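You operate a simulated robot arm through the tools that you are given. There is no shell and no other tool. Be economical: measure what you need, move in short steps, check, and stop when the job is done.

You are at the controls of a simulated robot arm. One attempt, no reset.

Task
Brush the soot off the flat head and snug both hose clamp screws.
Fine: use the purple brush; it goes back to its rest. What is to be rubbed or washed off counts as gone when no trace of it is left.

The check looks at the end state, three seconds after you hand in, the way a careful person would. Anything else that was tipped, shoved, dropped, spilled or broken makes it a failure.

Robot
A 7-joint arm with a fingered hand on a trunk, on a base that drives. Base frame: it is fixed to the floor where the robot stands at the start and does not move with it; the origin is under the middle of the robot, x ahead of it, y to its left, z up. Lengths are in cm, angles in degrees, forces in N, time in s.
Its first joint turns from -166.0 to 166.0 degrees. Places, roughly: blue hose clamp screw [70, -10, 90]; flat head soot [60, -20, 90]; red hose clamp screw [70, -20, 90]. Payload 4.7 kg.
The tool frame sits at the grasp point between the pads (the TCP): z along the fingers, y along the line on which they close. The tips reach 3.6 cm beyond it. The gripper opens to 12 cm. The gripper's body begins 4.2 cm behind the TCP. The gripper is a hand of 5 fingers: y runs from the thumb to the fingers, the wrist lies at [-1.8, -12.2, -21] in the tool frame, and closing takes about 1.5 s.
Orientation is told as [roll, pitch, yaw] about the base's x, y, z axes, in that order, counted from this pose: with the fingers straight down and the wrist toward the robot, the tool's x, y and z point along [0, 1, 0], [1, 0, 0] and [0, 0, -1] of the base frame.

Tools
- The arm moves only by the tool step_arm. Its argument "commands" is a list of rows, each an object of numbers (a shift or turn left out is 0, a gripper value left out holds the last): "dx", "dy", "dz": the shift along the base's x, y, z in units of 25 mm (1.0 is 25 mm); "ax", "ay", "az": the turn, a rotation vector about the base's x, y, z in units of 6 degrees (1.0 is 6 degrees). In form: [{"dx": .., "dy": .., "dz": .., "ax": .., "ay": .., "az": ..}, ...]. A call has 1 to 20 rows; each row shifts and turns the commanded pose from where the row before left it. "claw" is the gripper command, from -1 (shut) to 1 (fully open), values between in proportion, set as the call begins (left out, the last holds). A call with a number of a shift or a turn outside -1 to 1 is refused whole. A row lasts 0.2 s, in which the tool goes at most 5 cm and 8.6 degrees; a call with a longer step from one row to the next is refused whole, and so is a gripper value outside its range. Where a pose cannot be reached the arm comes as near as it can. A force on the tool above 40 N (or 10 N above the force at the start of the call, whichever is more), or a blocked arm, ends the call early, and 0.2 s more pass. Each finger travels about 4.5 cm/s and halts on what it meets, pressing with about 33 N; the grip force reading is that of the motor and also rises with nothing between the fingers. The clock runs only during rows and for 0.2 s after the last one: add rows that do not move to give the fingers time. It gives the time, the measured TCP pose, the force on the tool (base axes), the opening and the grip force at its end, in the units of the frame above (readings bear some noise), with the torque about the TCP (base axes, N m) and any sound that the robot's microphone picked up.
- Cameras (640 x 400 px; columns grow to the right, rows downward): "scene" is now at [-23.9, 6.23, 125.7]; the picture's right is [-0.19, -0.98, 0.00], its down [-0.15, 0.03, -0.99] and it looks along [0.97, -0.18, -0.15] (base axes); focal length 248 px, centre (320, 200). "wrist" rides on the gripper at [7.3, -9.1, -14.3] in the tool frame; the picture's right is [-0.80, 0.28, -0.53], its down [-0.53, -0.73, 0.42] and it looks along [-0.27, 0.62, 0.74] (tool axes); focal length 234 px, centre (320, 200). There is no depth. A picture from a camera that has moved, and an enlarged one, comes with that camera's place and axes in the base frame and with its lens.
- grab_frame(camera): a new picture of that camera. No time passes.
- roll_base(legs): drives the robot by 1 to 6 legs, each [ahead, turn to the left] in cm and degrees, along the robot's own axes; the way and the turn of a leg run together, so that a leg with both is an arc; at most 150 cm and 180 degrees a leg. The arm and the cameras ride along, it lands a little off, and it stops where it bumps. It gives what a move gives.
- move_fingers(index, middle, ring, little, thumb_bend, thumb_turn): sets how far each is bent, from 0 (flat) to 1 (curled in); at 0.3 the hand is open as for a grip, at 0.7 the pads meet at the TCP. One left out holds its place. A second passes; each finger stops where it meets its share of the squeeze, and holds until it gets a number again. A gripper value or a shape takes the hand back. It gives what a move gives, with no picture; readings hold the bend of each and the force on index, middle, ring, little, thumb and palm. thumb_turn goes from beside the hand (0) to across from the fingers (1), as for a grip.
- preshape(shape): the hand has 5 fingers and takes this shape, open, in about a second: jaw (thumb against the fingers, like two jaws); tri (thumb and two fingers); tip (a fingertip pinch); poke (one finger out to press); point (the index stretched); flat (the hand flat); cup (the hand cupped); fist (a fist). The gripper value then closes the fingers along that shape, each until it touches; the sizes above hold for jaw. It gives what a move gives, with no picture.
- aim_head(pan, tilt): turns the head with the scene camera to pan (to the left, within 143 degrees either way) and tilt (down, from -29 to 69), counted from straight ahead of the robot. It gives what a move gives.
- zoom(camera, box): a new picture of the part [left, top, right, bottom] of that camera's present view, enlarged. No time passes.
- sign_off(): hands the job in; it is judged then, once.

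Work in short steps. Places have to be worked out from the pictures, the camera data and where the tool is seen: move nearer, look again, correct. Check each grasp and each placing, and mend what went wrong. You have 120 turns and 90 pictures in all, those below and enlarged ones among them. Open the gripper and draw the arm clear of the work before you hand the job in, unless the task says otherwise; then end with one line.

The tools are called after "Emit:" by a JSON object that holds its "method" and its "body". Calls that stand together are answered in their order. step_arm: Moves the arm, as the interface text tells. Its arguments: {"type":"object","properties":{"commands":{"type":"array"},"claw":{"type":"number"}},"required":["commands"]} The other tools are called the same way: preshape (shape) gives the hand a shape; move_fingers (index, middle, ring, little, thumb_bend, thumb_turn) moves the fingers one by one; roll_base (legs) drives the base; aim_head (pan, tilt) turns the head that bears the scene camera; grab_frame (camera) takes a picture; zoom (camera, box) takes an enlarged picture of a part of a camera's view; sign_off () hands the job in.

At the start:

```text
time: 0.0
eef_pos: [58.04, -38.8, 119.98]
orientation: [0.1, 0.0, 0.0]
contact_force: [-1.4, 0.4, -1.0]
wrist_torque: [-0.01, 0.02, -0.01]
opening: 11.99
finger_force: 0.0
shape: jaw
bend: [0.3, 0.3, 0.3, 0.3, 0.3, 0.98]
finger forces: [0.1, 0.0, 0.0, 0.1, 0.1, 0.1]
robot x, y, heading: [-0.09, -0.19, 0.3]
head pan, tilt: [-10.7, 8.8]
```

scene: 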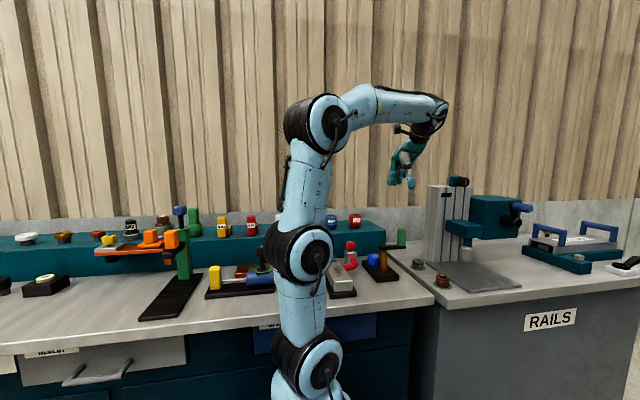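
wrist: 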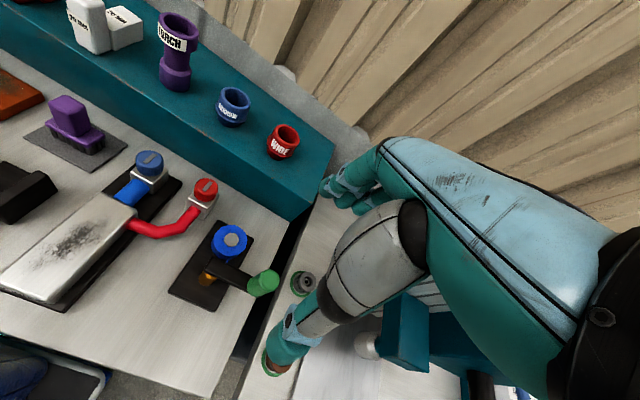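

The wrist view shows the purple brush on its pad, the sooty plate, and the blue and red screws. I enlarge it to measure them.

Emit:
{"method": "zoom", "body": {"camera": "wrist", "box": [0, 80, 320, 320]}}

Emit:
{"method": "zoom", "body": {"camera": "scene", "box": [200, 190, 440, 340]}}

```text
1.67 times, centred on (160, 200) of wrist
camera zoom: at [48.9, -31.66, 134.31], right [0.28, -0.8, 0.53], down [-0.73, -0.53, -0.42], along [0.62, -0.27, -0.74], focal length 390 px, centre (587, 200)
```

zoom: 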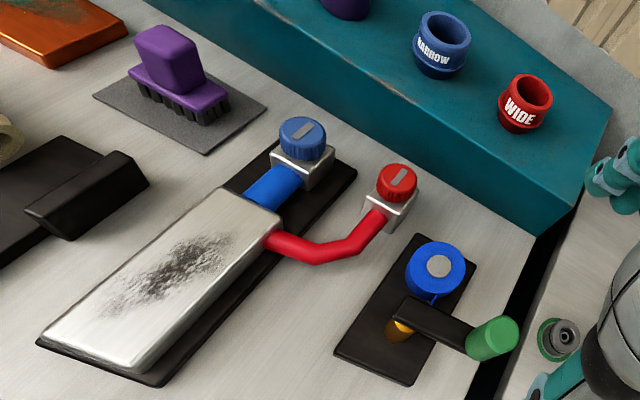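

```text
2.67 times, centred on (320, 265) of scene
camera zoom: at [-23.9, 6.23, 125.7], right [-0.19, -0.98, 0.0], down [-0.15, 0.03, -0.99], along [0.97, -0.18, -0.15], focal length 660 px, centre (320, 27)
```

zoom: 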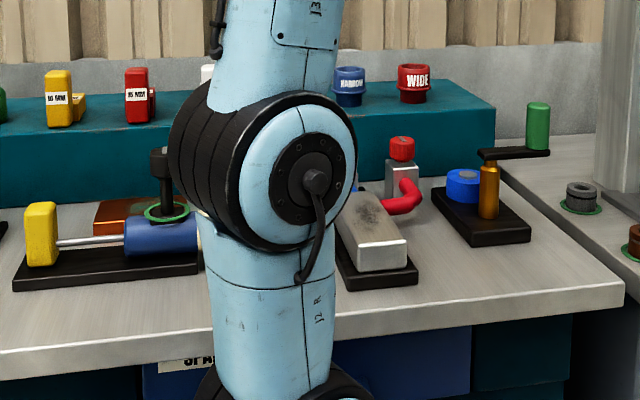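

Rough estimates: brush near (70,-3), blue screw (71,-15), red screw (71.5,-25), soot (56,-16). To triangulate, I move the hand over and down for a second view.

Emit:
{"method": "step_arm", "body": {"commands": [{"dy": 0.9, "dz": -0.6}, {"dy": 0.9, "dz": -0.6}, {"dy": 0.9, "dz": -0.6}, {"dy": 0.9, "dz": -0.6}, {"dy": 0.9, "dz": -0.6}, {"dy": 0.9, "dz": -0.6}, {}]}}

Emit:
{"method": "grab_frame", "body": {"camera": "wrist"}}

Emit:
{"method": "grab_frame", "body": {"camera": "scene"}}

```text
time: 1.6
eef_pos: [58.11, -25.11, 110.87]
orientation: [0.1, 0.0, 0.0]
contact_force: [1.0, -0.1, 0.1]
wrist_torque: [0.01, 0.01, -0.01]
opening: 11.95
finger_force: 0.0
shape: jaw
bend: [0.3, 0.3, 0.3, 0.3, 0.3, 0.98]
finger forces: [0.1, 0.0, 0.1, 0.0, 0.0, 0.1]
robot x, y, heading: [0.4, -0.14, -0.0]
head pan, tilt: [-10.7, 8.8]
```

```text
85 pictures are left
camera wrist: at [48.95, -18.03, 125.26], right [0.28, -0.8, 0.53], down [-0.73, -0.53, -0.42], along [0.62, -0.27, -0.74], focal length 234 px, centre (320, 200)
```

wrist: 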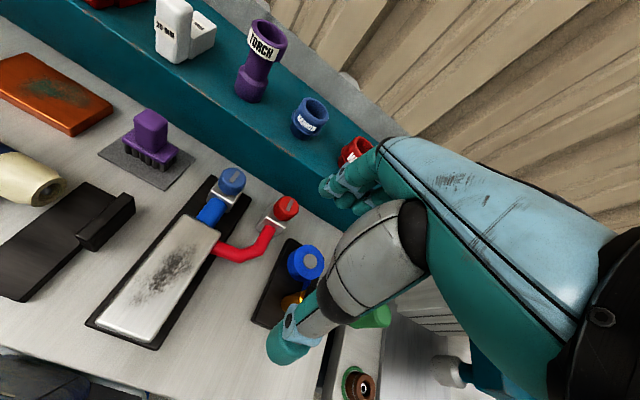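

```text
84 pictures are left
camera scene: at [-23.9, 6.24, 125.7], right [-0.19, -0.98, 0.0], down [-0.15, 0.03, -0.99], along [0.97, -0.18, -0.15], focal length 248 px, centre (320, 200)
```

scene: 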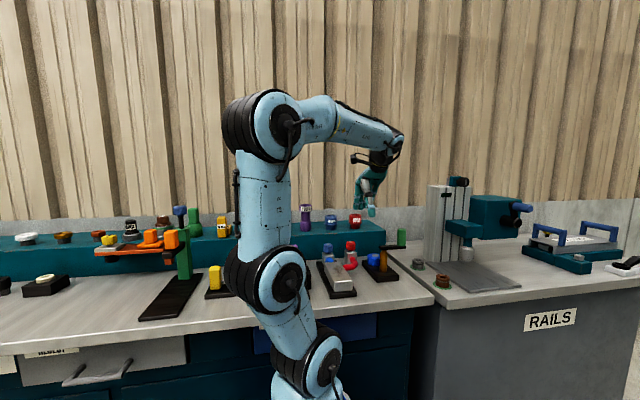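

Triangulated: blue screw top (71.2,-15,90.7), red (72.3,-25.2,90.5), brush handle top (72.2,-1,91), soot about (56,-15.5,88), table at about 82. I move so the wrist camera looks at the brush from closer.

Emit:
{"method": "step_arm", "body": {"commands": [{"dy": 1, "dz": -0.3}, {"dy": 1, "dz": -0.3}, {"dy": 1, "dz": -0.3}, {"dy": 1, "dz": -0.3}, {"dy": 1, "dz": -0.3}, {"dy": 1, "dz": -0.3}, {"dy": 1, "dz": -0.3}, {"dy": 1, "dz": -0.3}, {"dy": 1, "dz": -0.3}, {"dy": 1, "dz": -0.3}, {}]}}

Emit:
{"method": "grab_frame", "body": {"camera": "wrist"}}

```text
time: 4.0
eef_pos: [57.87, -0.32, 103.58]
orientation: [0.0, 0.0, 0.0]
contact_force: [0.6, -0.4, 0.5]
wrist_torque: [-0.01, -0.02, 0.01]
opening: 11.95
finger_force: 0.0
shape: jaw
bend: [0.3, 0.3, 0.3, 0.3, 0.3, 0.98]
finger forces: [0.0, 0.0, 0.0, 0.0, 0.0, 0.0]
robot x, y, heading: [-0.04, 0.55, 0.1]
head pan, tilt: [-10.7, 8.8]
```

```text
83 pictures are left
camera wrist: at [48.69, 6.85, 117.82], right [0.28, -0.8, 0.53], down [-0.73, -0.53, -0.42], along [0.62, -0.27, -0.74], focal length 234 px, centre (320, 200)
```

wrist: 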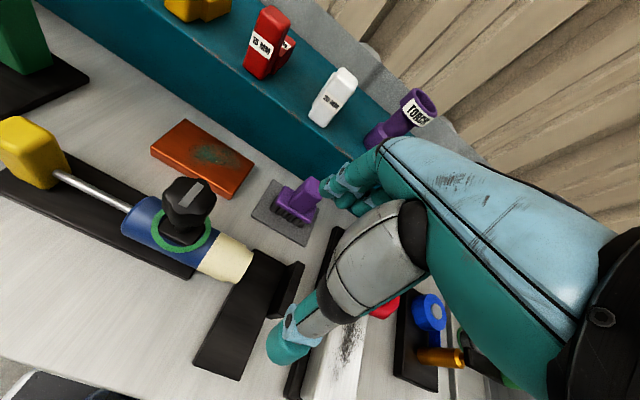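

Now I enlarge around the brush.

Emit:
{"method": "zoom", "body": {"camera": "wrist", "box": [220, 150, 380, 260]}}

```text
3.64 times, centred on (300, 205) of wrist
camera zoom: at [48.69, 6.85, 117.82], right [0.28, -0.8, 0.53], down [-0.73, -0.53, -0.42], along [0.62, -0.27, -0.74], focal length 852 px, centre (393, 182)
```

zoom: 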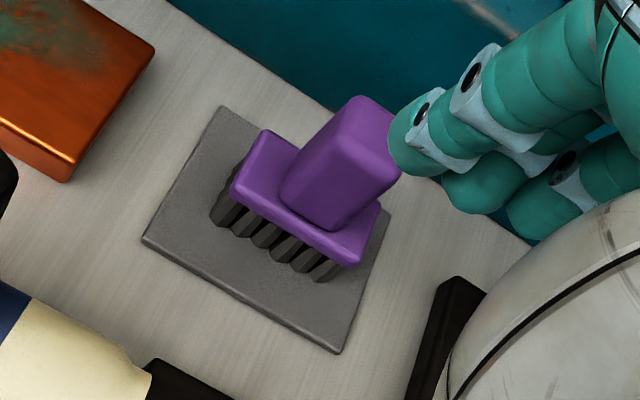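

The mat is axis-aligned (x 67.5–76.2, y −6.6–4.1), and the brush lies along y at about (71.9,−1.2). I move above it with a partly open hand.

Emit:
{"method": "step_arm", "body": {"commands": [{"dx": 0.93, "dy": -0.06}, {"dx": 0.93, "dy": -0.06}, {"dx": 0.93, "dy": -0.06}, {"dx": 0.93, "dy": -0.06}, {"dx": 0.93, "dy": -0.06}, {"dx": 0.95, "dy": -0.06}, {"dz": -0.8}, {}, {}], "claw": 0.25}}

Emit:
{"method": "aim_head", "body": {"pan": -8, "tilt": 20}}

Emit:
{"method": "grab_frame", "body": {"camera": "scene"}}

Emit:
{"method": "grab_frame", "body": {"camera": "wrist"}}

```text
time: 6.0
eef_pos: [72.1, -1.25, 101.46]
orientation: [0.0, 0.0, 0.0]
contact_force: [-0.3, 0.5, 0.3]
wrist_torque: [-0.02, -0.01, -0.01]
opening: 7.57
finger_force: 0.0
shape: jaw
bend: [0.28, 0.4, 0.37, 0.42, 0.64, 1.0]
finger forces: [0.0, 0.0, 0.1, 0.0, 0.1, 0.0]
robot x, y, heading: [-0.08, 0.07, -0.0]
head pan, tilt: [-10.7, 8.8]
```

```text
time: 6.7
eef_pos: [72.2, -1.36, 101.48]
orientation: [0.1, 0.0, 0.0]
contact_force: [0.2, 0.3, 0.1]
wrist_torque: [-0.02, -0.01, 0.0]
opening: 7.56
finger_force: 0.0
shape: jaw
bend: [0.28, 0.4, 0.37, 0.42, 0.64, 1.0]
finger forces: [0.0, 0.1, 0.1, 0.1, 0.1, 0.0]
robot x, y, heading: [-0.3, 0.1, 0.0]
head pan, tilt: [-8.0, 20.0]
```

```text
81 pictures are left
camera scene: at [-23.8, 6.66, 123.87], right [-0.14, -0.99, 0.0], down [-0.34, 0.05, -0.94], along [0.93, -0.13, -0.34], focal length 248 px, centre (320, 200)
```

scene: 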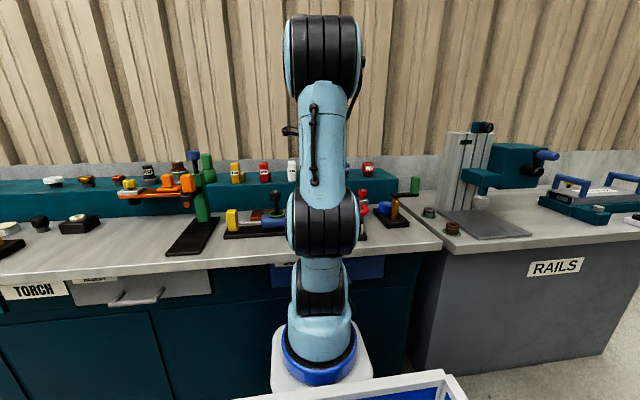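

```text
80 pictures are left
camera wrist: at [62.93, 5.84, 115.84], right [0.28, -0.8, 0.53], down [-0.73, -0.53, -0.42], along [0.62, -0.27, -0.74], focal length 234 px, centre (320, 200)
```

wrist: 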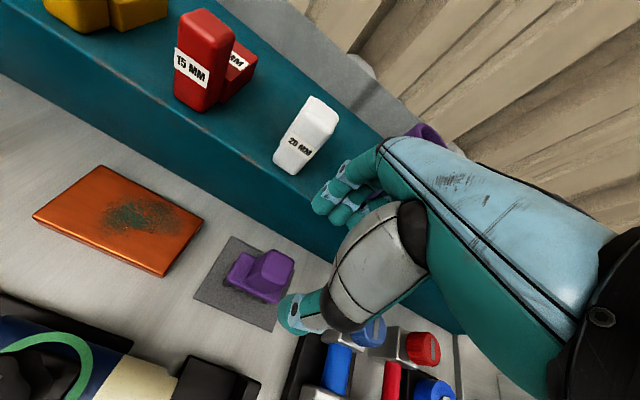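

The hand is above; I enlarge to recheck the brush position relative to the fingers.

Emit:
{"method": "zoom", "body": {"camera": "wrist", "box": [180, 140, 400, 340]}}

```text
2.00 times, centred on (290, 240) of wrist
camera zoom: at [62.93, 5.84, 115.84], right [0.28, -0.8, 0.53], down [-0.73, -0.53, -0.42], along [0.62, -0.27, -0.74], focal length 468 px, centre (380, 120)
```

zoom: 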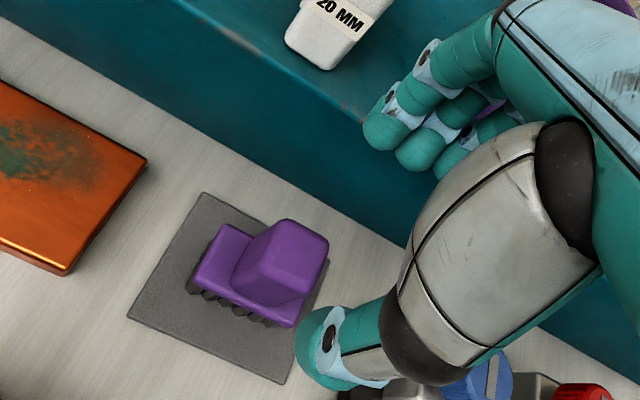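

Handle top centre works out to (72.4,−1.1), in line with the TCP. I descend most of the way and look.

Emit:
{"method": "step_arm", "body": {"commands": [{"dz": -0.6, "dx": 0.05}, {"dz": -0.6}, {"dz": -0.6}, {"dz": -0.6}, {"dz": -0.4}, {"dz": -0.4}, {}]}}

Emit:
{"method": "zoom", "body": {"camera": "wrist", "box": [180, 140, 400, 340]}}

```text
time: 8.3
eef_pos: [72.23, -1.2, 93.41]
orientation: [-0.1, 0.1, 0.0]
contact_force: [0.3, 0.1, 1.1]
wrist_torque: [0.02, 0.0, -0.02]
opening: 7.52
finger_force: 0.0
shape: jaw
bend: [0.28, 0.4, 0.37, 0.42, 0.64, 1.0]
finger forces: [0.1, 0.0, 0.0, 0.0, 0.0, 0.1]
robot x, y, heading: [-0.21, 0.03, -0.1]
head pan, tilt: [-8.0, 20.0]
```

```text
2.00 times, centred on (290, 240) of wrist
camera zoom: at [63.02, 5.98, 107.78], right [0.28, -0.8, 0.53], down [-0.73, -0.53, -0.42], along [0.62, -0.27, -0.74], focal length 468 px, centre (380, 120)
```

zoom: 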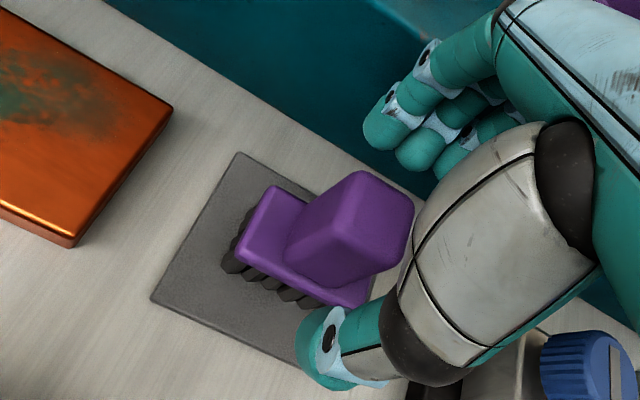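

It is well framed with the handle between thumb and fingers. I descend to z≈90.4 and close.

Emit:
{"method": "step_arm", "body": {"commands": [{"dz": -0.4}, {"dz": -0.4}, {"dz": -0.4}, {}]}}

Emit:
{"method": "step_arm", "body": {"commands": [{}, {}, {}, {}, {}, {}, {}, {}], "claw": -1}}

Emit:
{"method": "zoom", "body": {"camera": "wrist", "box": [180, 140, 400, 340]}}

```text
time: 9.3
eef_pos: [72.16, -1.26, 90.33]
orientation: [0.0, 0.0, 0.0]
contact_force: [-0.3, 0.6, -1.0]
wrist_torque: [-0.01, 0.03, -0.02]
opening: 7.55
finger_force: 0.1
shape: jaw
bend: [0.28, 0.4, 0.37, 0.42, 0.64, 1.0]
finger forces: [0.1, 0.0, 0.0, 0.0, 0.0, 0.0]
robot x, y, heading: [-0.11, -0.32, -0.2]
head pan, tilt: [-8.0, 20.0]
```

```text
time: 11.1
eef_pos: [72.11, -1.17, 90.53]
orientation: [-0.1, 0.0, 0.1]
contact_force: [-0.3, -0.1, -0.1]
wrist_torque: [-0.03, 0.01, 0.0]
opening: 2.9
finger_force: 33.3
shape: jaw
bend: [0.73, 0.57, 0.62, 0.59, 0.75, 1.0]
finger forces: [17.8, 9.9, 0.0, 0.0, 28.3, 0.0]
robot x, y, heading: [-0.05, 0.13, -0.3]
head pan, tilt: [-8.0, 20.0]
```

```text
2.00 times, centred on (290, 240) of wrist
camera zoom: at [62.96, 5.95, 104.81], right [0.28, -0.8, 0.53], down [-0.73, -0.53, -0.42], along [0.62, -0.27, -0.74], focal length 468 px, centre (380, 120)
```

zoom: 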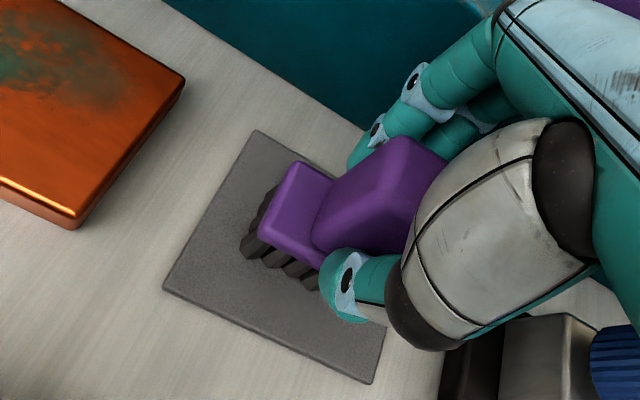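

Grasped: opening 2.9 with 33 N. I lift it 10 cm and check that it hangs straight.

Emit:
{"method": "step_arm", "body": {"commands": [{"dz": 0.4}, {"dz": 0.6}, {"dz": 0.8}, {"dz": 0.8}, {"dz": 0.8}, {"dz": 0.8}, {}]}}

Emit:
{"method": "grab_frame", "body": {"camera": "wrist"}}

```text
time: 12.7
eef_pos: [72.14, -1.23, 100.91]
orientation: [0.0, 0.0, 0.0]
contact_force: [-0.6, -0.1, -2.0]
wrist_torque: [-0.03, -0.01, 0.01]
opening: 2.95
finger_force: 33.2
shape: jaw
bend: [0.73, 0.57, 0.62, 0.59, 0.75, 1.0]
finger forces: [18.0, 10.1, 0.1, 0.0, 28.2, 0.0]
robot x, y, heading: [-0.21, 0.12, 0.2]
head pan, tilt: [-8.0, 20.0]
```

```text
76 pictures are left
camera wrist: at [62.99, 5.96, 115.34], right [0.28, -0.8, 0.53], down [-0.73, -0.53, -0.42], along [0.62, -0.27, -0.74], focal length 234 px, centre (320, 200)
```

wrist: 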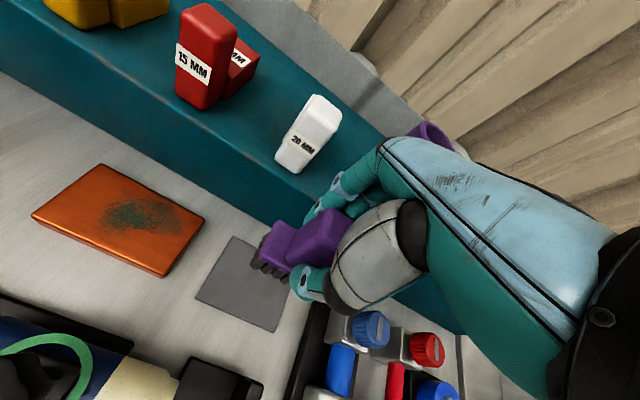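

Brush held firmly. Plate top spans x 48–63.5, y −18.3 to −12.6, with soot from x 51 to 60.5. I carry the brush over via y first and then x, a little higher.

Emit:
{"method": "step_arm", "body": {"commands": [{"dz": 0.8, "dy": -0.5}, {"dy": -0.9}, {"dy": -0.9}, {"dy": -0.9}, {"dy": -0.9}, {"dy": -0.9}, {"dy": -0.68, "dx": -0.5}, {"dx": -0.9}, {"dx": -0.9}, {"dx": -0.9}, {"dx": -0.9}, {"dx": -0.9}, {"dx": -0.9}, {"dx": -0.6}, {}]}}

Emit:
{"method": "grab_frame", "body": {"camera": "wrist"}}

Emit:
{"method": "grab_frame", "body": {"camera": "scene"}}

```text
time: 15.9
eef_pos: [56.07, -15.49, 103.1]
orientation: [0.0, 0.0, 0.0]
contact_force: [-0.4, 0.3, -1.4]
wrist_torque: [-0.03, 0.04, -0.01]
opening: 2.92
finger_force: 32.8
shape: jaw
bend: [0.73, 0.57, 0.62, 0.59, 0.75, 1.0]
finger forces: [18.2, 10.0, 0.0, 0.0, 28.3, 0.0]
robot x, y, heading: [0.05, -0.36, 0.1]
head pan, tilt: [-8.0, 20.0]
```

```text
75 pictures are left
camera wrist: at [46.74, -8.29, 117.38], right [0.28, -0.8, 0.53], down [-0.73, -0.53, -0.42], along [0.62, -0.27, -0.74], focal length 234 px, centre (320, 200)
```

wrist: 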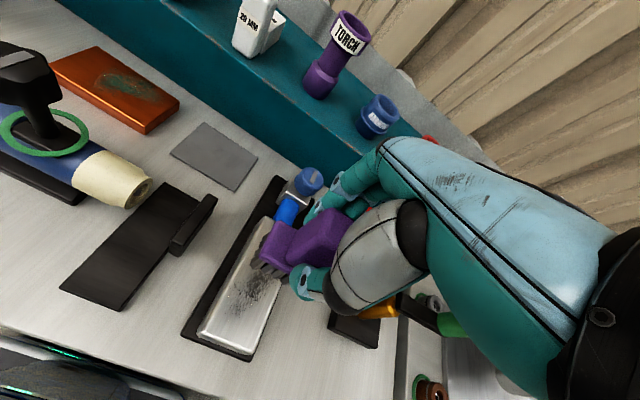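

```text
74 pictures are left
camera scene: at [-23.8, 6.66, 123.87], right [-0.14, -0.99, 0.0], down [-0.34, 0.05, -0.94], along [0.93, -0.13, -0.34], focal length 248 px, centre (320, 200)
```

scene: 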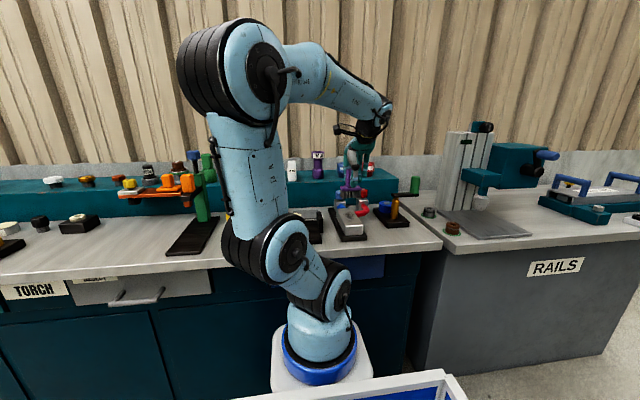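

I enlarge the scene view to see the gap between bristles and plate.

Emit:
{"method": "zoom", "body": {"camera": "scene", "box": [310, 165, 410, 245]}}

```text
5.00 times, centred on (360, 205) of scene
camera zoom: at [-23.8, 6.66, 123.87], right [-0.14, -0.99, 0.0], down [-0.34, 0.05, -0.94], along [0.93, -0.13, -0.34], focal length 1237 px, centre (120, 175)
```

zoom: 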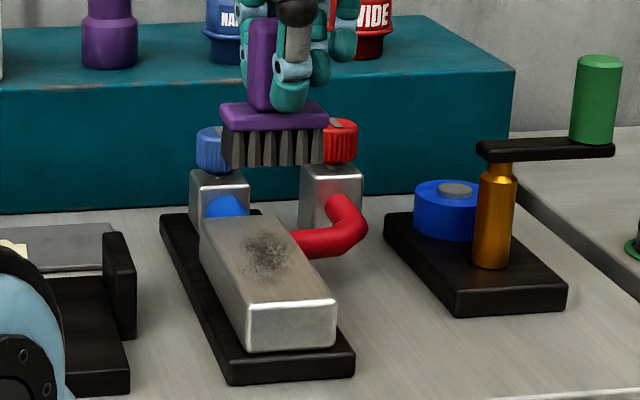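

Bristle tips appear about 7.6 below the TCP and the plate top is near 87.7, so contact should come around TCP z 95.4. I descend gently.

Emit:
{"method": "step_arm", "body": {"commands": [{"dz": -0.8, "dy": -0.15}, {"dz": -0.8}, {"dz": -0.8}, {"dz": -0.3}, {"dz": -0.1}, {}]}}

Emit:
{"method": "zoom", "body": {"camera": "scene", "box": [310, 165, 410, 245]}}

```text
time: 17.3
eef_pos: [55.83, -15.78, 95.88]
orientation: [-0.1, 0.0, 0.0]
contact_force: [-0.2, -0.1, -1.9]
wrist_torque: [-0.02, -0.02, 0.02]
opening: 2.9
finger_force: 32.8
shape: jaw
bend: [0.73, 0.57, 0.62, 0.59, 0.75, 1.0]
finger forces: [18.1, 10.1, 0.0, 0.0, 28.3, 0.0]
robot x, y, heading: [-0.09, -0.09, -0.1]
head pan, tilt: [-8.0, 20.0]
```

```text
5.00 times, centred on (360, 205) of scene
camera zoom: at [-23.8, 6.66, 123.87], right [-0.14, -0.99, 0.0], down [-0.34, 0.05, -0.94], along [0.93, -0.13, -0.34], focal length 1237 px, centre (120, 175)
```

zoom: 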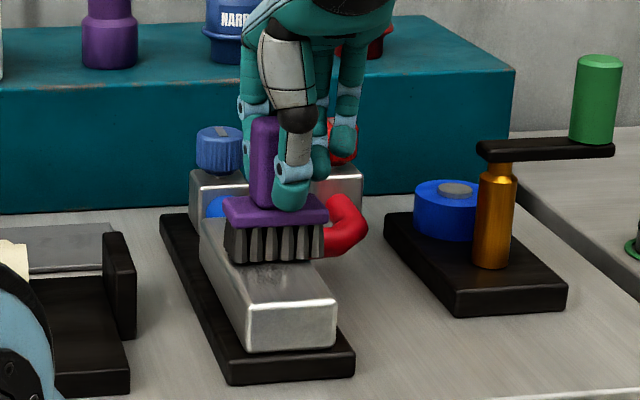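

Almost touching. I lower in 2.5 mm steps.

Emit:
{"method": "step_arm", "body": {"commands": [{"dz": -0.1}, {}]}}

Emit:
{"method": "step_arm", "body": {"commands": [{"dz": -0.1}, {}]}}

```text
time: 17.9
eef_pos: [55.82, -15.77, 95.7]
orientation: [0.0, 0.0, 0.0]
contact_force: [-0.2, 0.2, -1.3]
wrist_torque: [0.01, 0.02, 0.0]
opening: 2.9
finger_force: 32.9
shape: jaw
bend: [0.73, 0.57, 0.62, 0.59, 0.75, 1.0]
finger forces: [18.2, 10.1, 0.1, 0.0, 28.4, 0.0]
robot x, y, heading: [0.59, 0.23, -0.0]
head pan, tilt: [-8.0, 20.0]
```

```text
time: 18.5
eef_pos: [55.86, -15.86, 95.52]
orientation: [0.0, -0.1, 0.0]
contact_force: [-3.0, 1.5, 10.3]
wrist_torque: [0.04, 0.01, -0.01]
opening: 2.94
finger_force: 33.2
shape: jaw
bend: [0.73, 0.57, 0.62, 0.59, 0.75, 1.0]
finger forces: [18.0, 10.2, 0.0, 0.0, 31.0, 0.0]
robot x, y, heading: [0.16, 0.03, 0.2]
head pan, tilt: [-8.0, 20.0]
```

Contact at 10 N. I sweep along x across the whole plate and back.

Emit:
{"method": "step_arm", "body": {"commands": [{"dx": -0.5}, {"dx": -0.5}, {"dx": -0.5}, {"dx": -0.5}, {"dx": 0.5}, {"dx": 0.5}, {"dx": 0.5}, {"dx": 0.5}, {"dx": 0.5}, {"dx": 0.5}, {"dx": 0.5}, {"dx": 0.5}, {"dx": -0.5}, {"dx": -0.5}, {"dx": -0.5}, {"dx": -0.5}, {"dx": -0.5}, {"dx": -0.5}, {"dx": -0.5}, {"dx": -0.5}]}}

Emit:
{"method": "zoom", "body": {"camera": "scene", "box": [310, 165, 410, 245]}}

Emit:
{"method": "zoom", "body": {"camera": "wrist", "box": [180, 140, 400, 340]}}

```text
time: 22.7
eef_pos: [50.78, -15.69, 95.48]
orientation: [0.1, 0.0, 0.0]
contact_force: [6.8, 0.2, 12.9]
wrist_torque: [0.01, -0.46, -0.01]
opening: 3.03
finger_force: 33.1
shape: jaw
bend: [0.73, 0.56, 0.62, 0.59, 0.76, 1.0]
finger forces: [21.9, 12.8, 0.0, 0.1, 28.0, 0.1]
robot x, y, heading: [-0.24, 0.23, -0.1]
head pan, tilt: [-8.0, 20.0]
```

```text
5.00 times, centred on (360, 205) of scene
camera zoom: at [-23.8, 6.67, 123.86], right [-0.14, -0.99, 0.0], down [-0.34, 0.05, -0.94], along [0.93, -0.13, -0.34], focal length 1237 px, centre (120, 175)
```

zoom: 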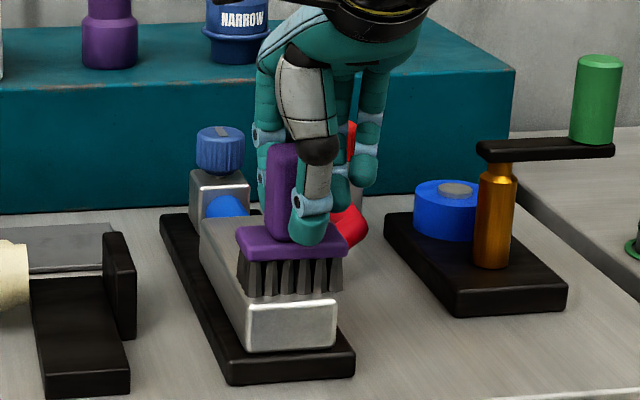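

```text
2.00 times, centred on (290, 240) of wrist
camera zoom: at [41.64, -8.56, 109.84], right [0.28, -0.8, 0.53], down [-0.73, -0.53, -0.42], along [0.62, -0.27, -0.74], focal length 468 px, centre (380, 120)
```

zoom: 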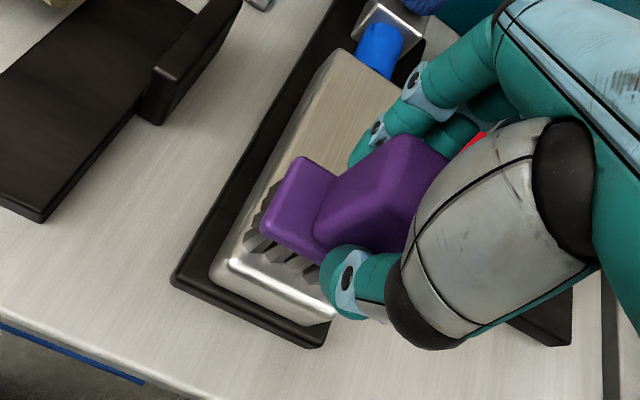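

The plate looks largely clean. One more double sweep, then lift to inspect.

Emit:
{"method": "step_arm", "body": {"commands": [{"dx": 0.55, "dy": 0.2}, {"dx": 0.55}, {"dx": 0.55}, {"dx": 0.55}, {"dx": 0.55}, {"dx": 0.55}, {"dx": 0.55}, {"dx": 0.55}, {"dx": -0.55}, {"dx": -0.55}, {"dx": -0.55}, {"dx": -0.55}, {"dx": -0.55}, {"dx": -0.55}, {"dx": -0.55}, {"dx": -0.55}, {}]}}

Emit:
{"method": "step_arm", "body": {"commands": [{"dz": 0.5}, {"dz": 0.8}, {"dz": 0.8}, {"dz": 0.9}, {"dx": 0.8}, {"dx": 0.8}, {"dx": 0.8}, {"dx": 0.8}, {"dx": 0.8}, {"dx": 0.8}, {"dx": 0.8}, {"dx": 0.8}, {}]}}

Emit:
{"method": "zoom", "body": {"camera": "scene", "box": [310, 165, 410, 245]}}

Emit:
{"method": "zoom", "body": {"camera": "wrist", "box": [160, 220, 360, 380]}}

```text
time: 26.3
eef_pos: [50.88, -15.23, 95.65]
orientation: [0.0, 0.0, 0.0]
contact_force: [1.3, 0.3, 2.2]
wrist_torque: [-0.01, -0.15, 0.0]
opening: 2.97
finger_force: 32.9
shape: jaw
bend: [0.73, 0.56, 0.62, 0.59, 0.75, 1.0]
finger forces: [19.4, 11.0, 0.0, 0.1, 29.1, 0.0]
robot x, y, heading: [0.09, -0.15, -0.0]
head pan, tilt: [-8.0, 20.0]
```

```text
time: 29.1
eef_pos: [67.06, -15.32, 102.97]
orientation: [0.0, 0.0, 0.0]
contact_force: [0.3, -0.2, -1.6]
wrist_torque: [0.02, 0.03, -0.01]
opening: 2.95
finger_force: 32.8
shape: jaw
bend: [0.73, 0.56, 0.62, 0.59, 0.75, 1.0]
finger forces: [18.4, 10.3, 0.0, 0.1, 28.6, 0.0]
robot x, y, heading: [-0.15, 0.02, -0.5]
head pan, tilt: [-8.0, 20.0]
```

```text
5.00 times, centred on (360, 205) of scene
camera zoom: at [-23.8, 6.66, 123.87], right [-0.14, -0.99, 0.0], down [-0.34, 0.05, -0.94], along [0.93, -0.13, -0.34], focal length 1237 px, centre (120, 175)
```

zoom: 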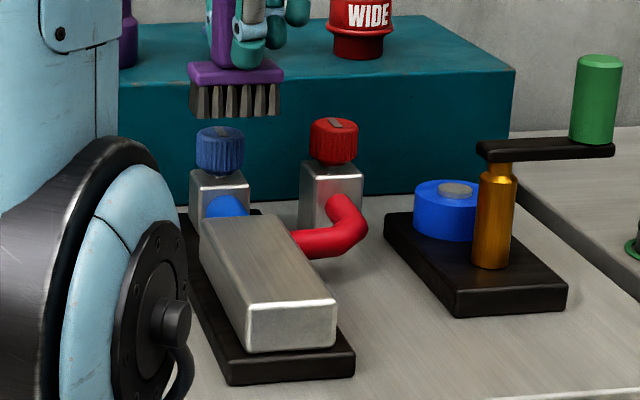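

```text
2.50 times, centred on (260, 300) of wrist
camera zoom: at [57.83, -8.12, 117.36], right [0.28, -0.8, 0.53], down [-0.73, -0.53, -0.42], along [0.62, -0.27, -0.74], focal length 585 px, centre (470, -50)
```

zoom: 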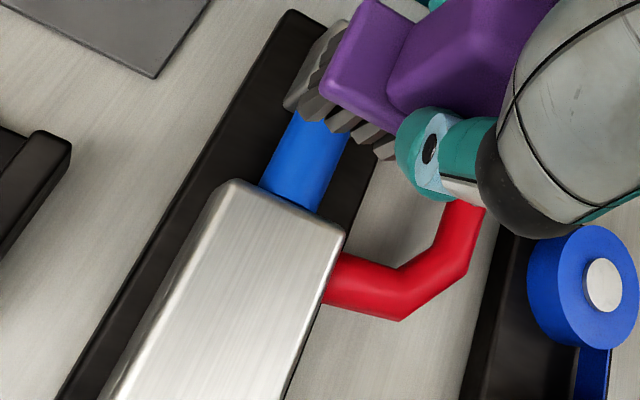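

The plate shows no soot. I carry the brush back over its mat.

Emit:
{"method": "step_arm", "body": {"commands": [{"dx": 0.7}, {"dx": 0.7}, {"dx": 0.64, "dy": 0.4}, {"dy": 0.9}, {"dy": 0.9}, {"dy": 0.9}, {"dy": 0.9}, {"dy": 0.9}, {"dy": 0.75}, {"dz": -0.8}, {}]}}

Emit:
{"method": "grab_frame", "body": {"camera": "wrist"}}

```text
time: 31.5
eef_pos: [72.03, -1.1, 100.82]
orientation: [0.0, 0.1, 0.0]
contact_force: [-0.5, 0.5, -1.6]
wrist_torque: [-0.01, -0.01, 0.0]
opening: 2.96
finger_force: 32.9
shape: jaw
bend: [0.73, 0.56, 0.62, 0.59, 0.75, 1.0]
finger forces: [18.4, 10.3, 0.1, 0.0, 28.6, 0.0]
robot x, y, heading: [-0.03, -0.27, 0.0]
head pan, tilt: [-8.0, 20.0]
```

```text
67 pictures are left
camera wrist: at [62.85, 6.07, 115.21], right [0.28, -0.8, 0.53], down [-0.73, -0.53, -0.42], along [0.62, -0.27, -0.74], focal length 234 px, centre (320, 200)
```

wrist: 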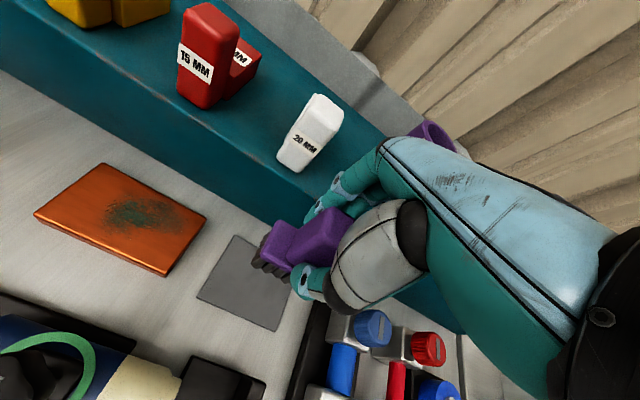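

Same view as when lifted. I lower it to just above the mat, then feel for contact.

Emit:
{"method": "step_arm", "body": {"commands": [{"dz": -0.8}, {"dz": -0.8}, {"dz": -0.8}, {"dz": -0.8}, {"dz": -0.5}, {"dz": -0.25}, {"dz": -0.1}, {}]}}

Emit:
{"method": "zoom", "body": {"camera": "wrist", "box": [180, 140, 400, 340]}}

```text
time: 33.3
eef_pos: [72.06, -1.31, 90.81]
orientation: [0.0, 0.0, -0.2]
contact_force: [0.6, -0.2, -1.5]
wrist_torque: [0.03, 0.02, -0.02]
opening: 2.97
finger_force: 33.0
shape: jaw
bend: [0.73, 0.56, 0.62, 0.59, 0.75, 1.0]
finger forces: [18.4, 10.3, 0.0, 0.1, 28.5, 0.0]
robot x, y, heading: [-0.2, -0.14, 0.2]
head pan, tilt: [-8.0, 20.0]
```

```text
2.00 times, centred on (290, 240) of wrist
camera zoom: at [62.86, 5.99, 105.2], right [0.28, -0.8, 0.53], down [-0.73, -0.53, -0.42], along [0.62, -0.27, -0.74], focal length 468 px, centre (380, 120)
```

zoom: 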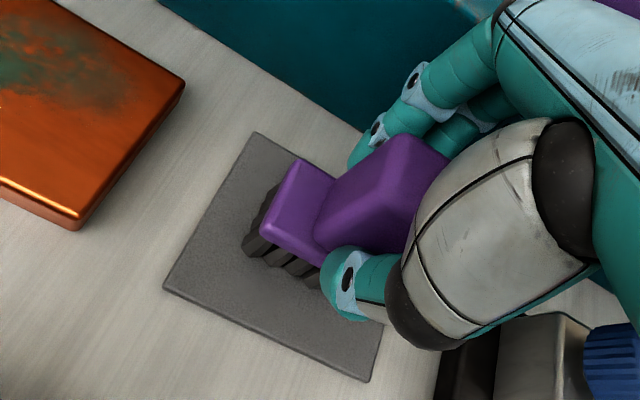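

I lower the last few millimetres to contact.

Emit:
{"method": "step_arm", "body": {"commands": [{"dz": -0.08}, {"dz": -0.06}, {}]}}

```text
time: 34.1
eef_pos: [71.92, -1.18, 90.42]
orientation: [0.0, 0.0, 0.1]
contact_force: [-0.7, 0.9, -1.7]
wrist_torque: [-0.01, -0.03, 0.03]
opening: 2.99
finger_force: 32.9
shape: jaw
bend: [0.73, 0.56, 0.62, 0.59, 0.75, 1.0]
finger forces: [18.4, 10.3, 0.0, 0.0, 28.7, 0.1]
robot x, y, heading: [0.24, 0.07, 0.2]
head pan, tilt: [-8.0, 20.0]
```

Emit:
{"method": "step_arm", "body": {"commands": [{"dz": -0.06}, {"dz": -0.04}, {}]}}

```text
time: 34.9
eef_pos: [71.99, -1.11, 90.45]
orientation: [0.0, -0.2, -0.1]
contact_force: [-1.9, -0.5, 4.2]
wrist_torque: [0.0, 0.0, -0.01]
opening: 2.97
finger_force: 33.2
shape: jaw
bend: [0.73, 0.57, 0.62, 0.59, 0.75, 1.0]
finger forces: [18.2, 10.0, 0.0, 0.1, 30.2, 0.0]
robot x, y, heading: [0.0, 0.22, -0.2]
head pan, tilt: [-8.0, 20.0]
```

The brush is resting on the mat (force +4 N). I open to the earlier width and rise.

Emit:
{"method": "step_arm", "body": {"commands": [{}, {}, {}, {}, {}, {}, {}, {}], "claw": 0.25}}

Emit:
{"method": "step_arm", "body": {"commands": [{"dz": 0.3}, {"dz": 0.5}, {"dz": 0.8}, {"dz": 0.8}, {"dz": 0.8}, {"dz": 0.8}, {"dz": 0.8}, {}]}}

Emit:
{"method": "grab_frame", "body": {"camera": "wrist"}}

```text
time: 36.7
eef_pos: [71.94, -1.2, 90.23]
orientation: [-0.1, 0.0, -0.1]
contact_force: [0.3, 0.4, 0.3]
wrist_torque: [-0.01, -0.03, -0.01]
opening: 7.45
finger_force: 0.1
shape: jaw
bend: [0.28, 0.4, 0.37, 0.42, 0.64, 1.0]
finger forces: [0.0, 0.1, 0.1, 0.0, 0.0, 0.1]
robot x, y, heading: [-0.35, 0.3, 0.0]
head pan, tilt: [-8.0, 20.0]
```

```text
time: 38.5
eef_pos: [72.02, -1.03, 102.18]
orientation: [-0.1, 0.0, 0.0]
contact_force: [-0.4, -0.3, 0.2]
wrist_torque: [-0.04, 0.03, 0.04]
opening: 7.46
finger_force: 0.0
shape: jaw
bend: [0.28, 0.4, 0.37, 0.42, 0.64, 1.0]
finger forces: [0.0, 0.0, 0.0, 0.0, 0.0, 0.0]
robot x, y, heading: [0.19, 0.2, -0.1]
head pan, tilt: [-8.0, 20.0]
```

```text
65 pictures are left
camera wrist: at [62.89, 6.07, 116.59], right [0.28, -0.8, 0.53], down [-0.73, -0.53, -0.42], along [0.62, -0.27, -0.74], focal length 234 px, centre (320, 200)
```

wrist: 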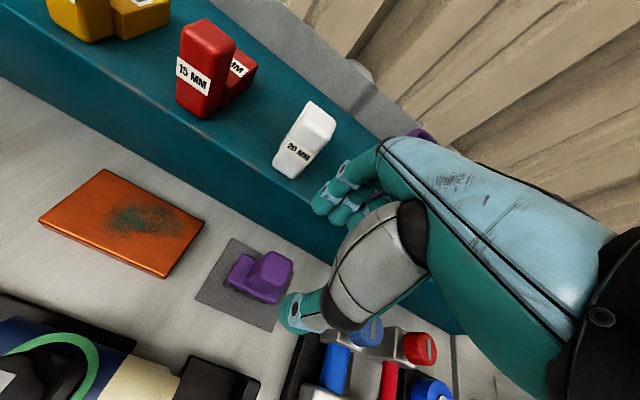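

Brush is back on its mat. Now I look closely at the screws for markings.

Emit:
{"method": "zoom", "body": {"camera": "wrist", "box": [330, 310, 460, 400]}}

Emit:
{"method": "zoom", "body": {"camera": "scene", "box": [340, 180, 390, 220]}}

```text
4.44 times, centred on (395, 355) of wrist
camera zoom: at [62.89, 6.07, 116.59], right [0.28, -0.8, 0.53], down [-0.73, -0.53, -0.42], along [0.62, -0.27, -0.74], focal length 1041 px, centre (-13, -489)
```

zoom: 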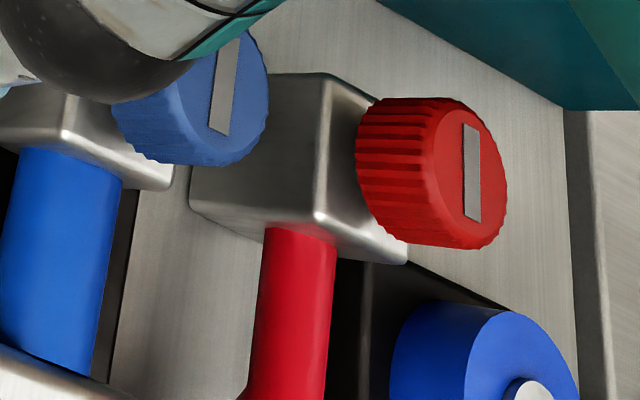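

```text
10.00 times, centred on (365, 200) of scene
camera zoom: at [-23.8, 6.66, 123.87], right [-0.14, -0.99, 0.0], down [-0.34, 0.05, -0.94], along [0.93, -0.13, -0.34], focal length 2474 px, centre (-130, 200)
```

zoom: 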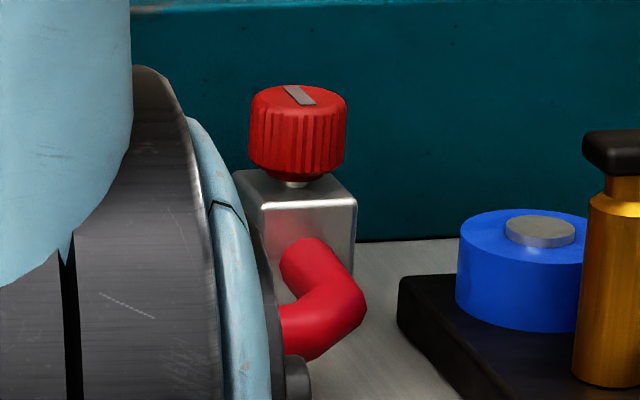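

Combining views, the red knob is about 4 cm wide with its top nearer z≈92, so I need a closer view before grasping. I move to see both screws unobstructed.

Emit:
{"method": "step_arm", "body": {"commands": [{"dz": 0.6, "dy": -0.5}, {"dy": -1}, {"dy": -1}, {"dy": -1}, {"dy": -1}, {"dy": -1}, {"dy": -1}, {"dy": -1}, {"dy": -1}, {"dy": -1}, {"dy": -1}, {"dy": -1}, {"dy": -1}, {"dy": -0.3, "dx": -0.4}, {}]}}

Emit:
{"method": "grab_frame", "body": {"camera": "wrist"}}

Emit:
{"method": "zoom", "body": {"camera": "scene", "box": [310, 165, 410, 245]}}

```text
time: 41.7
eef_pos: [70.96, -33.24, 103.75]
orientation: [0.0, 0.1, 0.0]
contact_force: [0.9, 0.2, 0.2]
wrist_torque: [0.02, 0.02, -0.01]
opening: 7.45
finger_force: 0.0
shape: jaw
bend: [0.28, 0.4, 0.37, 0.42, 0.64, 1.0]
finger forces: [0.1, 0.1, 0.0, 0.0, 0.1, 0.0]
robot x, y, heading: [-0.09, 0.26, -0.0]
head pan, tilt: [-8.0, 20.0]
```

```text
62 pictures are left
camera wrist: at [61.78, -26.12, 118.14], right [0.28, -0.8, 0.53], down [-0.73, -0.53, -0.42], along [0.62, -0.27, -0.74], focal length 234 px, centre (320, 200)
```

wrist: 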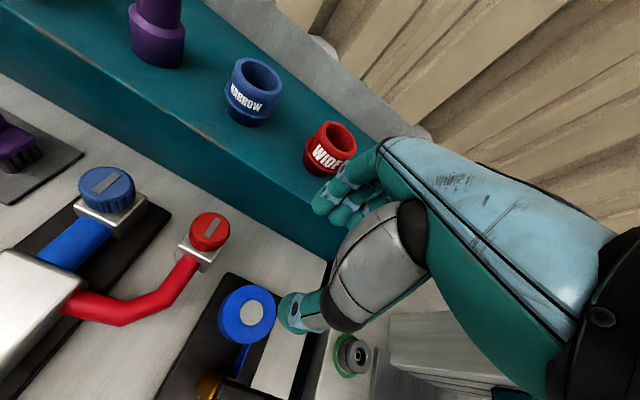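

```text
5.00 times, centred on (360, 205) of scene
camera zoom: at [-23.8, 6.65, 123.87], right [-0.14, -0.99, 0.0], down [-0.34, 0.05, -0.94], along [0.93, -0.13, -0.34], focal length 1237 px, centre (120, 175)
```

zoom: 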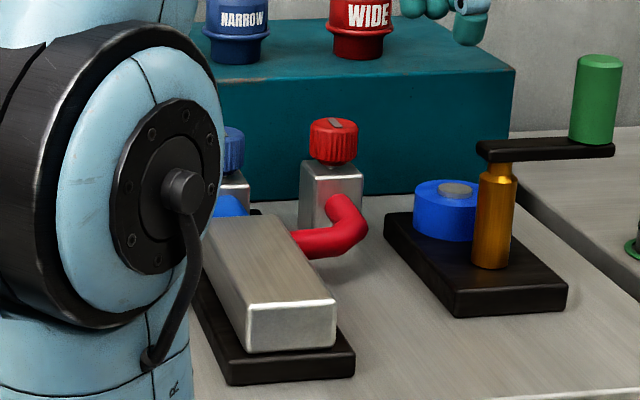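

Refined: red knob top (71.8,−25.0,92.3), blue (71.0,−15.1,92.3), diameter about 4, and the knobs are about 3 tall. I try the three-finger shape while clear of everything.

Emit:
{"method": "preshape", "body": {"shape": "tri"}}

Emit:
{"method": "grab_frame", "body": {"camera": "wrist"}}

```text
time: 42.6
eef_pos: [70.93, -33.34, 103.79]
orientation: [0.1, 0.1, 0.0]
contact_force: [0.6, -0.3, 0.1]
wrist_torque: [0.01, -0.01, -0.01]
opening: 11.98
finger_force: 0.1
shape: tri
bend: [0.3, 0.3, 0.99, 0.99, 0.3, 0.98]
finger forces: [0.1, 0.0, 0.0, 0.0, 0.0, 0.0]
robot x, y, heading: [-0.05, -0.01, -0.3]
head pan, tilt: [-8.0, 20.0]
```

```text
60 pictures are left
camera wrist: at [61.78, -26.11, 118.15], right [0.28, -0.8, 0.53], down [-0.73, -0.53, -0.42], along [0.62, -0.27, -0.74], focal length 234 px, centre (320, 200)
```

wrist: 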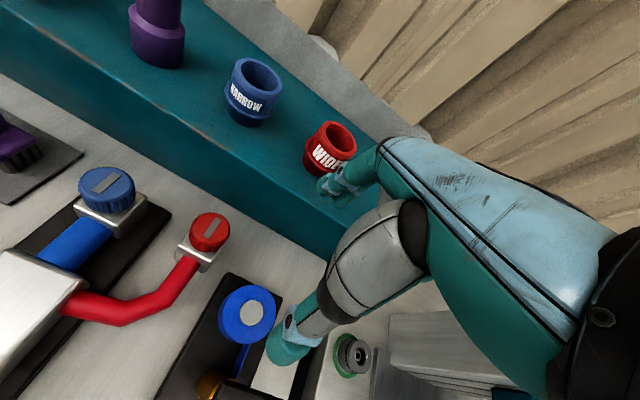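

Good shape. I move above the red screw, turning the hand counter-clockwise 60° so there is room for a clockwise stroke.

Emit:
{"method": "step_arm", "body": {"commands": [{"dx": 0.06, "dy": 0.6, "az": 1}, {"dy": 0.6, "az": 1}, {"dx": 0.06, "dy": 0.6, "az": 1}, {"dx": 0.06, "dy": 0.6, "az": 1}, {"dx": 0.06, "dy": 0.6, "az": 1}, {"dx": 0.06, "dy": 0.3, "az": 1}, {"az": 1}, {"az": 1}, {"az": 1}, {"az": 1}, {}, {}], "claw": 0.3}}

Emit:
{"method": "grab_frame", "body": {"camera": "wrist"}}

Emit:
{"method": "grab_frame", "body": {"camera": "scene"}}

```text
time: 45.2
eef_pos: [71.83, -24.89, 103.71]
orientation: [0.0, 0.0, 60.0]
contact_force: [-0.1, 0.1, 0.5]
wrist_torque: [0.0, -0.01, -0.01]
opening: 7.85
finger_force: 0.2
shape: tri
bend: [0.73, 0.39, 0.99, 0.99, 0.63, 1.0]
finger forces: [0.0, 0.0, 0.0, 0.0, 0.0, 0.1]
robot x, y, heading: [-0.42, 0.07, -0.0]
head pan, tilt: [-8.0, 20.0]
```

```text
59 pictures are left
camera wrist: at [60.91, -29.32, 118.1], right [0.84, -0.16, 0.53], down [0.1, -0.9, -0.42], along [0.54, 0.4, -0.74], focal length 234 px, centre (320, 200)
```

wrist: 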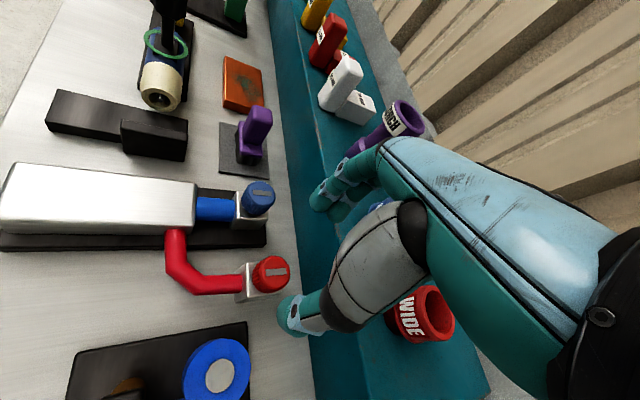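

```text
58 pictures are left
camera scene: at [-23.8, 6.65, 123.87], right [-0.14, -0.99, 0.0], down [-0.34, 0.05, -0.94], along [0.93, -0.13, -0.34], focal length 248 px, centre (320, 200)
```

scene: 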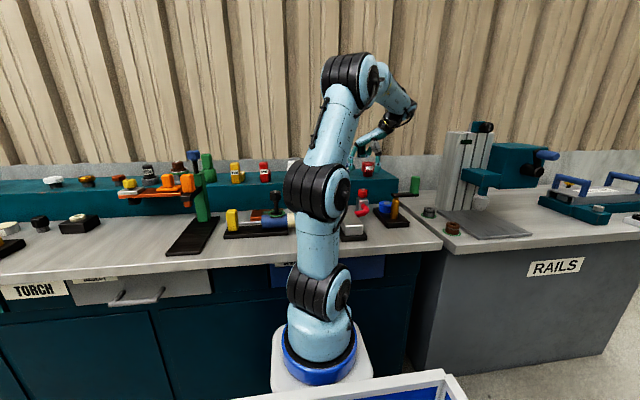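

Well aligned, and clear of the WIDE cup. I correct by a few mm and descend partway for a check.

Emit:
{"method": "step_arm", "body": {"commands": [{"dx": -0.12, "dy": -0.06, "dz": -0.6}, {"dz": -0.7}, {"dz": -0.7}, {"dz": -0.6}, {}]}}

Emit:
{"method": "zoom", "body": {"camera": "wrist", "box": [180, 140, 400, 340]}}

Emit:
{"method": "zoom", "body": {"camera": "scene", "box": [310, 145, 410, 225]}}

```text
time: 46.4
eef_pos: [71.4, -25.08, 97.2]
orientation: [0.1, -0.1, 60.0]
contact_force: [0.4, 0.0, -0.2]
wrist_torque: [-0.01, -0.02, 0.0]
opening: 7.85
finger_force: 0.0
shape: tri
bend: [0.73, 0.39, 0.99, 0.99, 0.63, 1.0]
finger forces: [0.0, 0.1, 0.0, 0.1, 0.0, 0.0]
robot x, y, heading: [0.04, 0.04, -0.1]
head pan, tilt: [-8.0, 20.0]
```

```text
2.00 times, centred on (290, 240) of wrist
camera zoom: at [60.58, -29.47, 111.54], right [0.84, -0.16, 0.53], down [0.09, -0.9, -0.42], along [0.54, 0.4, -0.74], focal length 468 px, centre (380, 120)
```

zoom: 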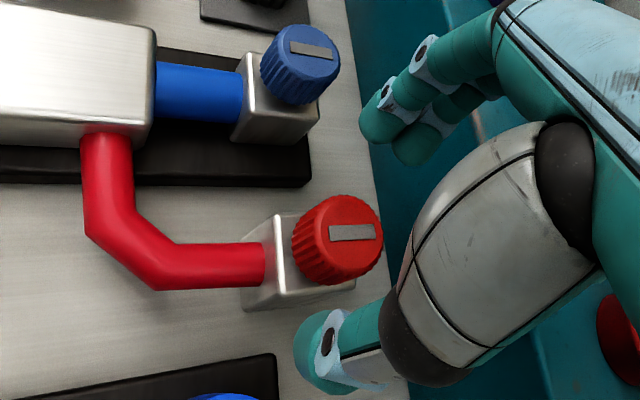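

```text
5.00 times, centred on (360, 185) of scene
camera zoom: at [-23.8, 6.66, 123.87], right [-0.14, -0.99, 0.0], down [-0.34, 0.05, -0.94], along [0.93, -0.13, -0.34], focal length 1237 px, centre (120, 275)
```

zoom: 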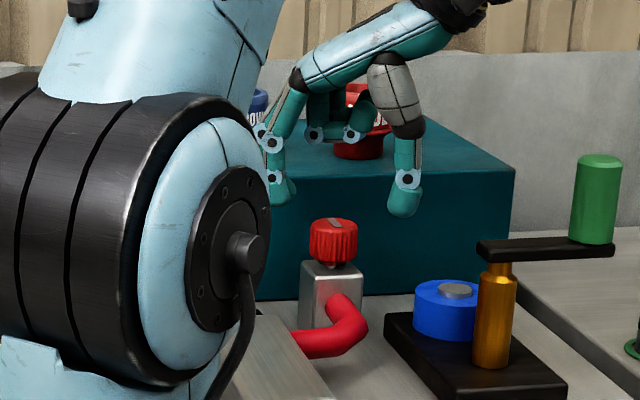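

The curled ring and little fingers sit toward the shelf and cup at this yaw. Safer to start from yaw +24 and turn clockwise into free space, so I rotate back.

Emit:
{"method": "step_arm", "body": {"commands": [{"dz": 0.3}, {"az": -1}, {"az": -1}, {"az": -1}, {"az": -1}, {"az": -1}, {"az": -1}, {}]}}

Emit:
{"method": "zoom", "body": {"camera": "wrist", "box": [180, 140, 400, 340]}}

Emit:
{"method": "zoom", "body": {"camera": "scene", "box": [310, 145, 410, 225]}}

```text
time: 48.2
eef_pos: [71.48, -25.11, 98.02]
orientation: [0.0, -0.1, 24.0]
contact_force: [0.1, 0.2, 0.4]
wrist_torque: [-0.02, 0.01, 0.03]
opening: 7.84
finger_force: 0.1
shape: tri
bend: [0.73, 0.39, 0.99, 0.99, 0.63, 1.0]
finger forces: [0.0, 0.1, 0.0, 0.0, 0.0, 0.0]
robot x, y, heading: [-0.11, 0.22, 0.1]
head pan, tilt: [-8.0, 20.0]
```

```text
2.00 times, centred on (290, 240) of wrist
camera zoom: at [60.13, -22.25, 112.32], right [0.58, -0.62, 0.52], down [-0.45, -0.78, -0.42], along [0.68, 0.01, -0.74], focal length 468 px, centre (380, 120)
```

zoom: 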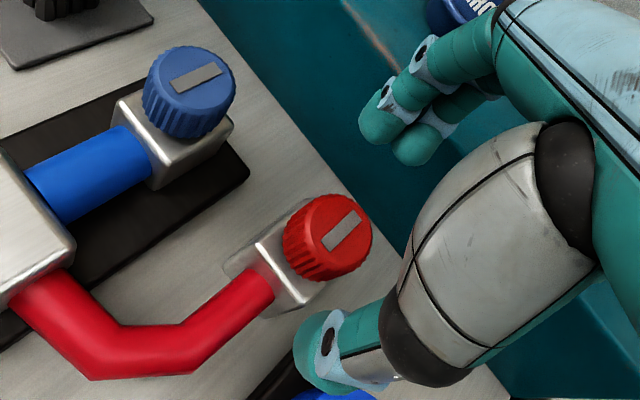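

```text
5.00 times, centred on (360, 185) of scene
camera zoom: at [-23.8, 6.66, 123.87], right [-0.14, -0.99, 0.0], down [-0.34, 0.05, -0.94], along [0.93, -0.13, -0.34], focal length 1237 px, centre (120, 275)
```

zoom: 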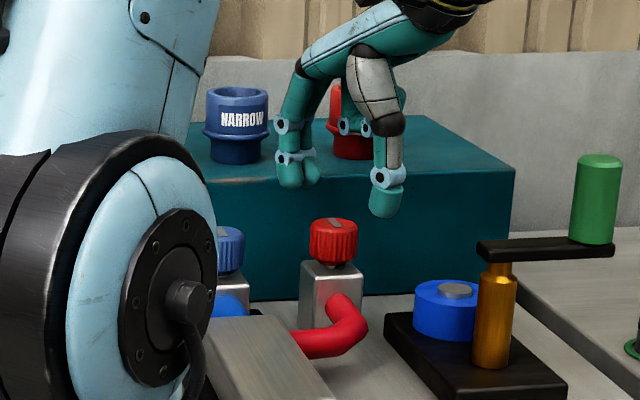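

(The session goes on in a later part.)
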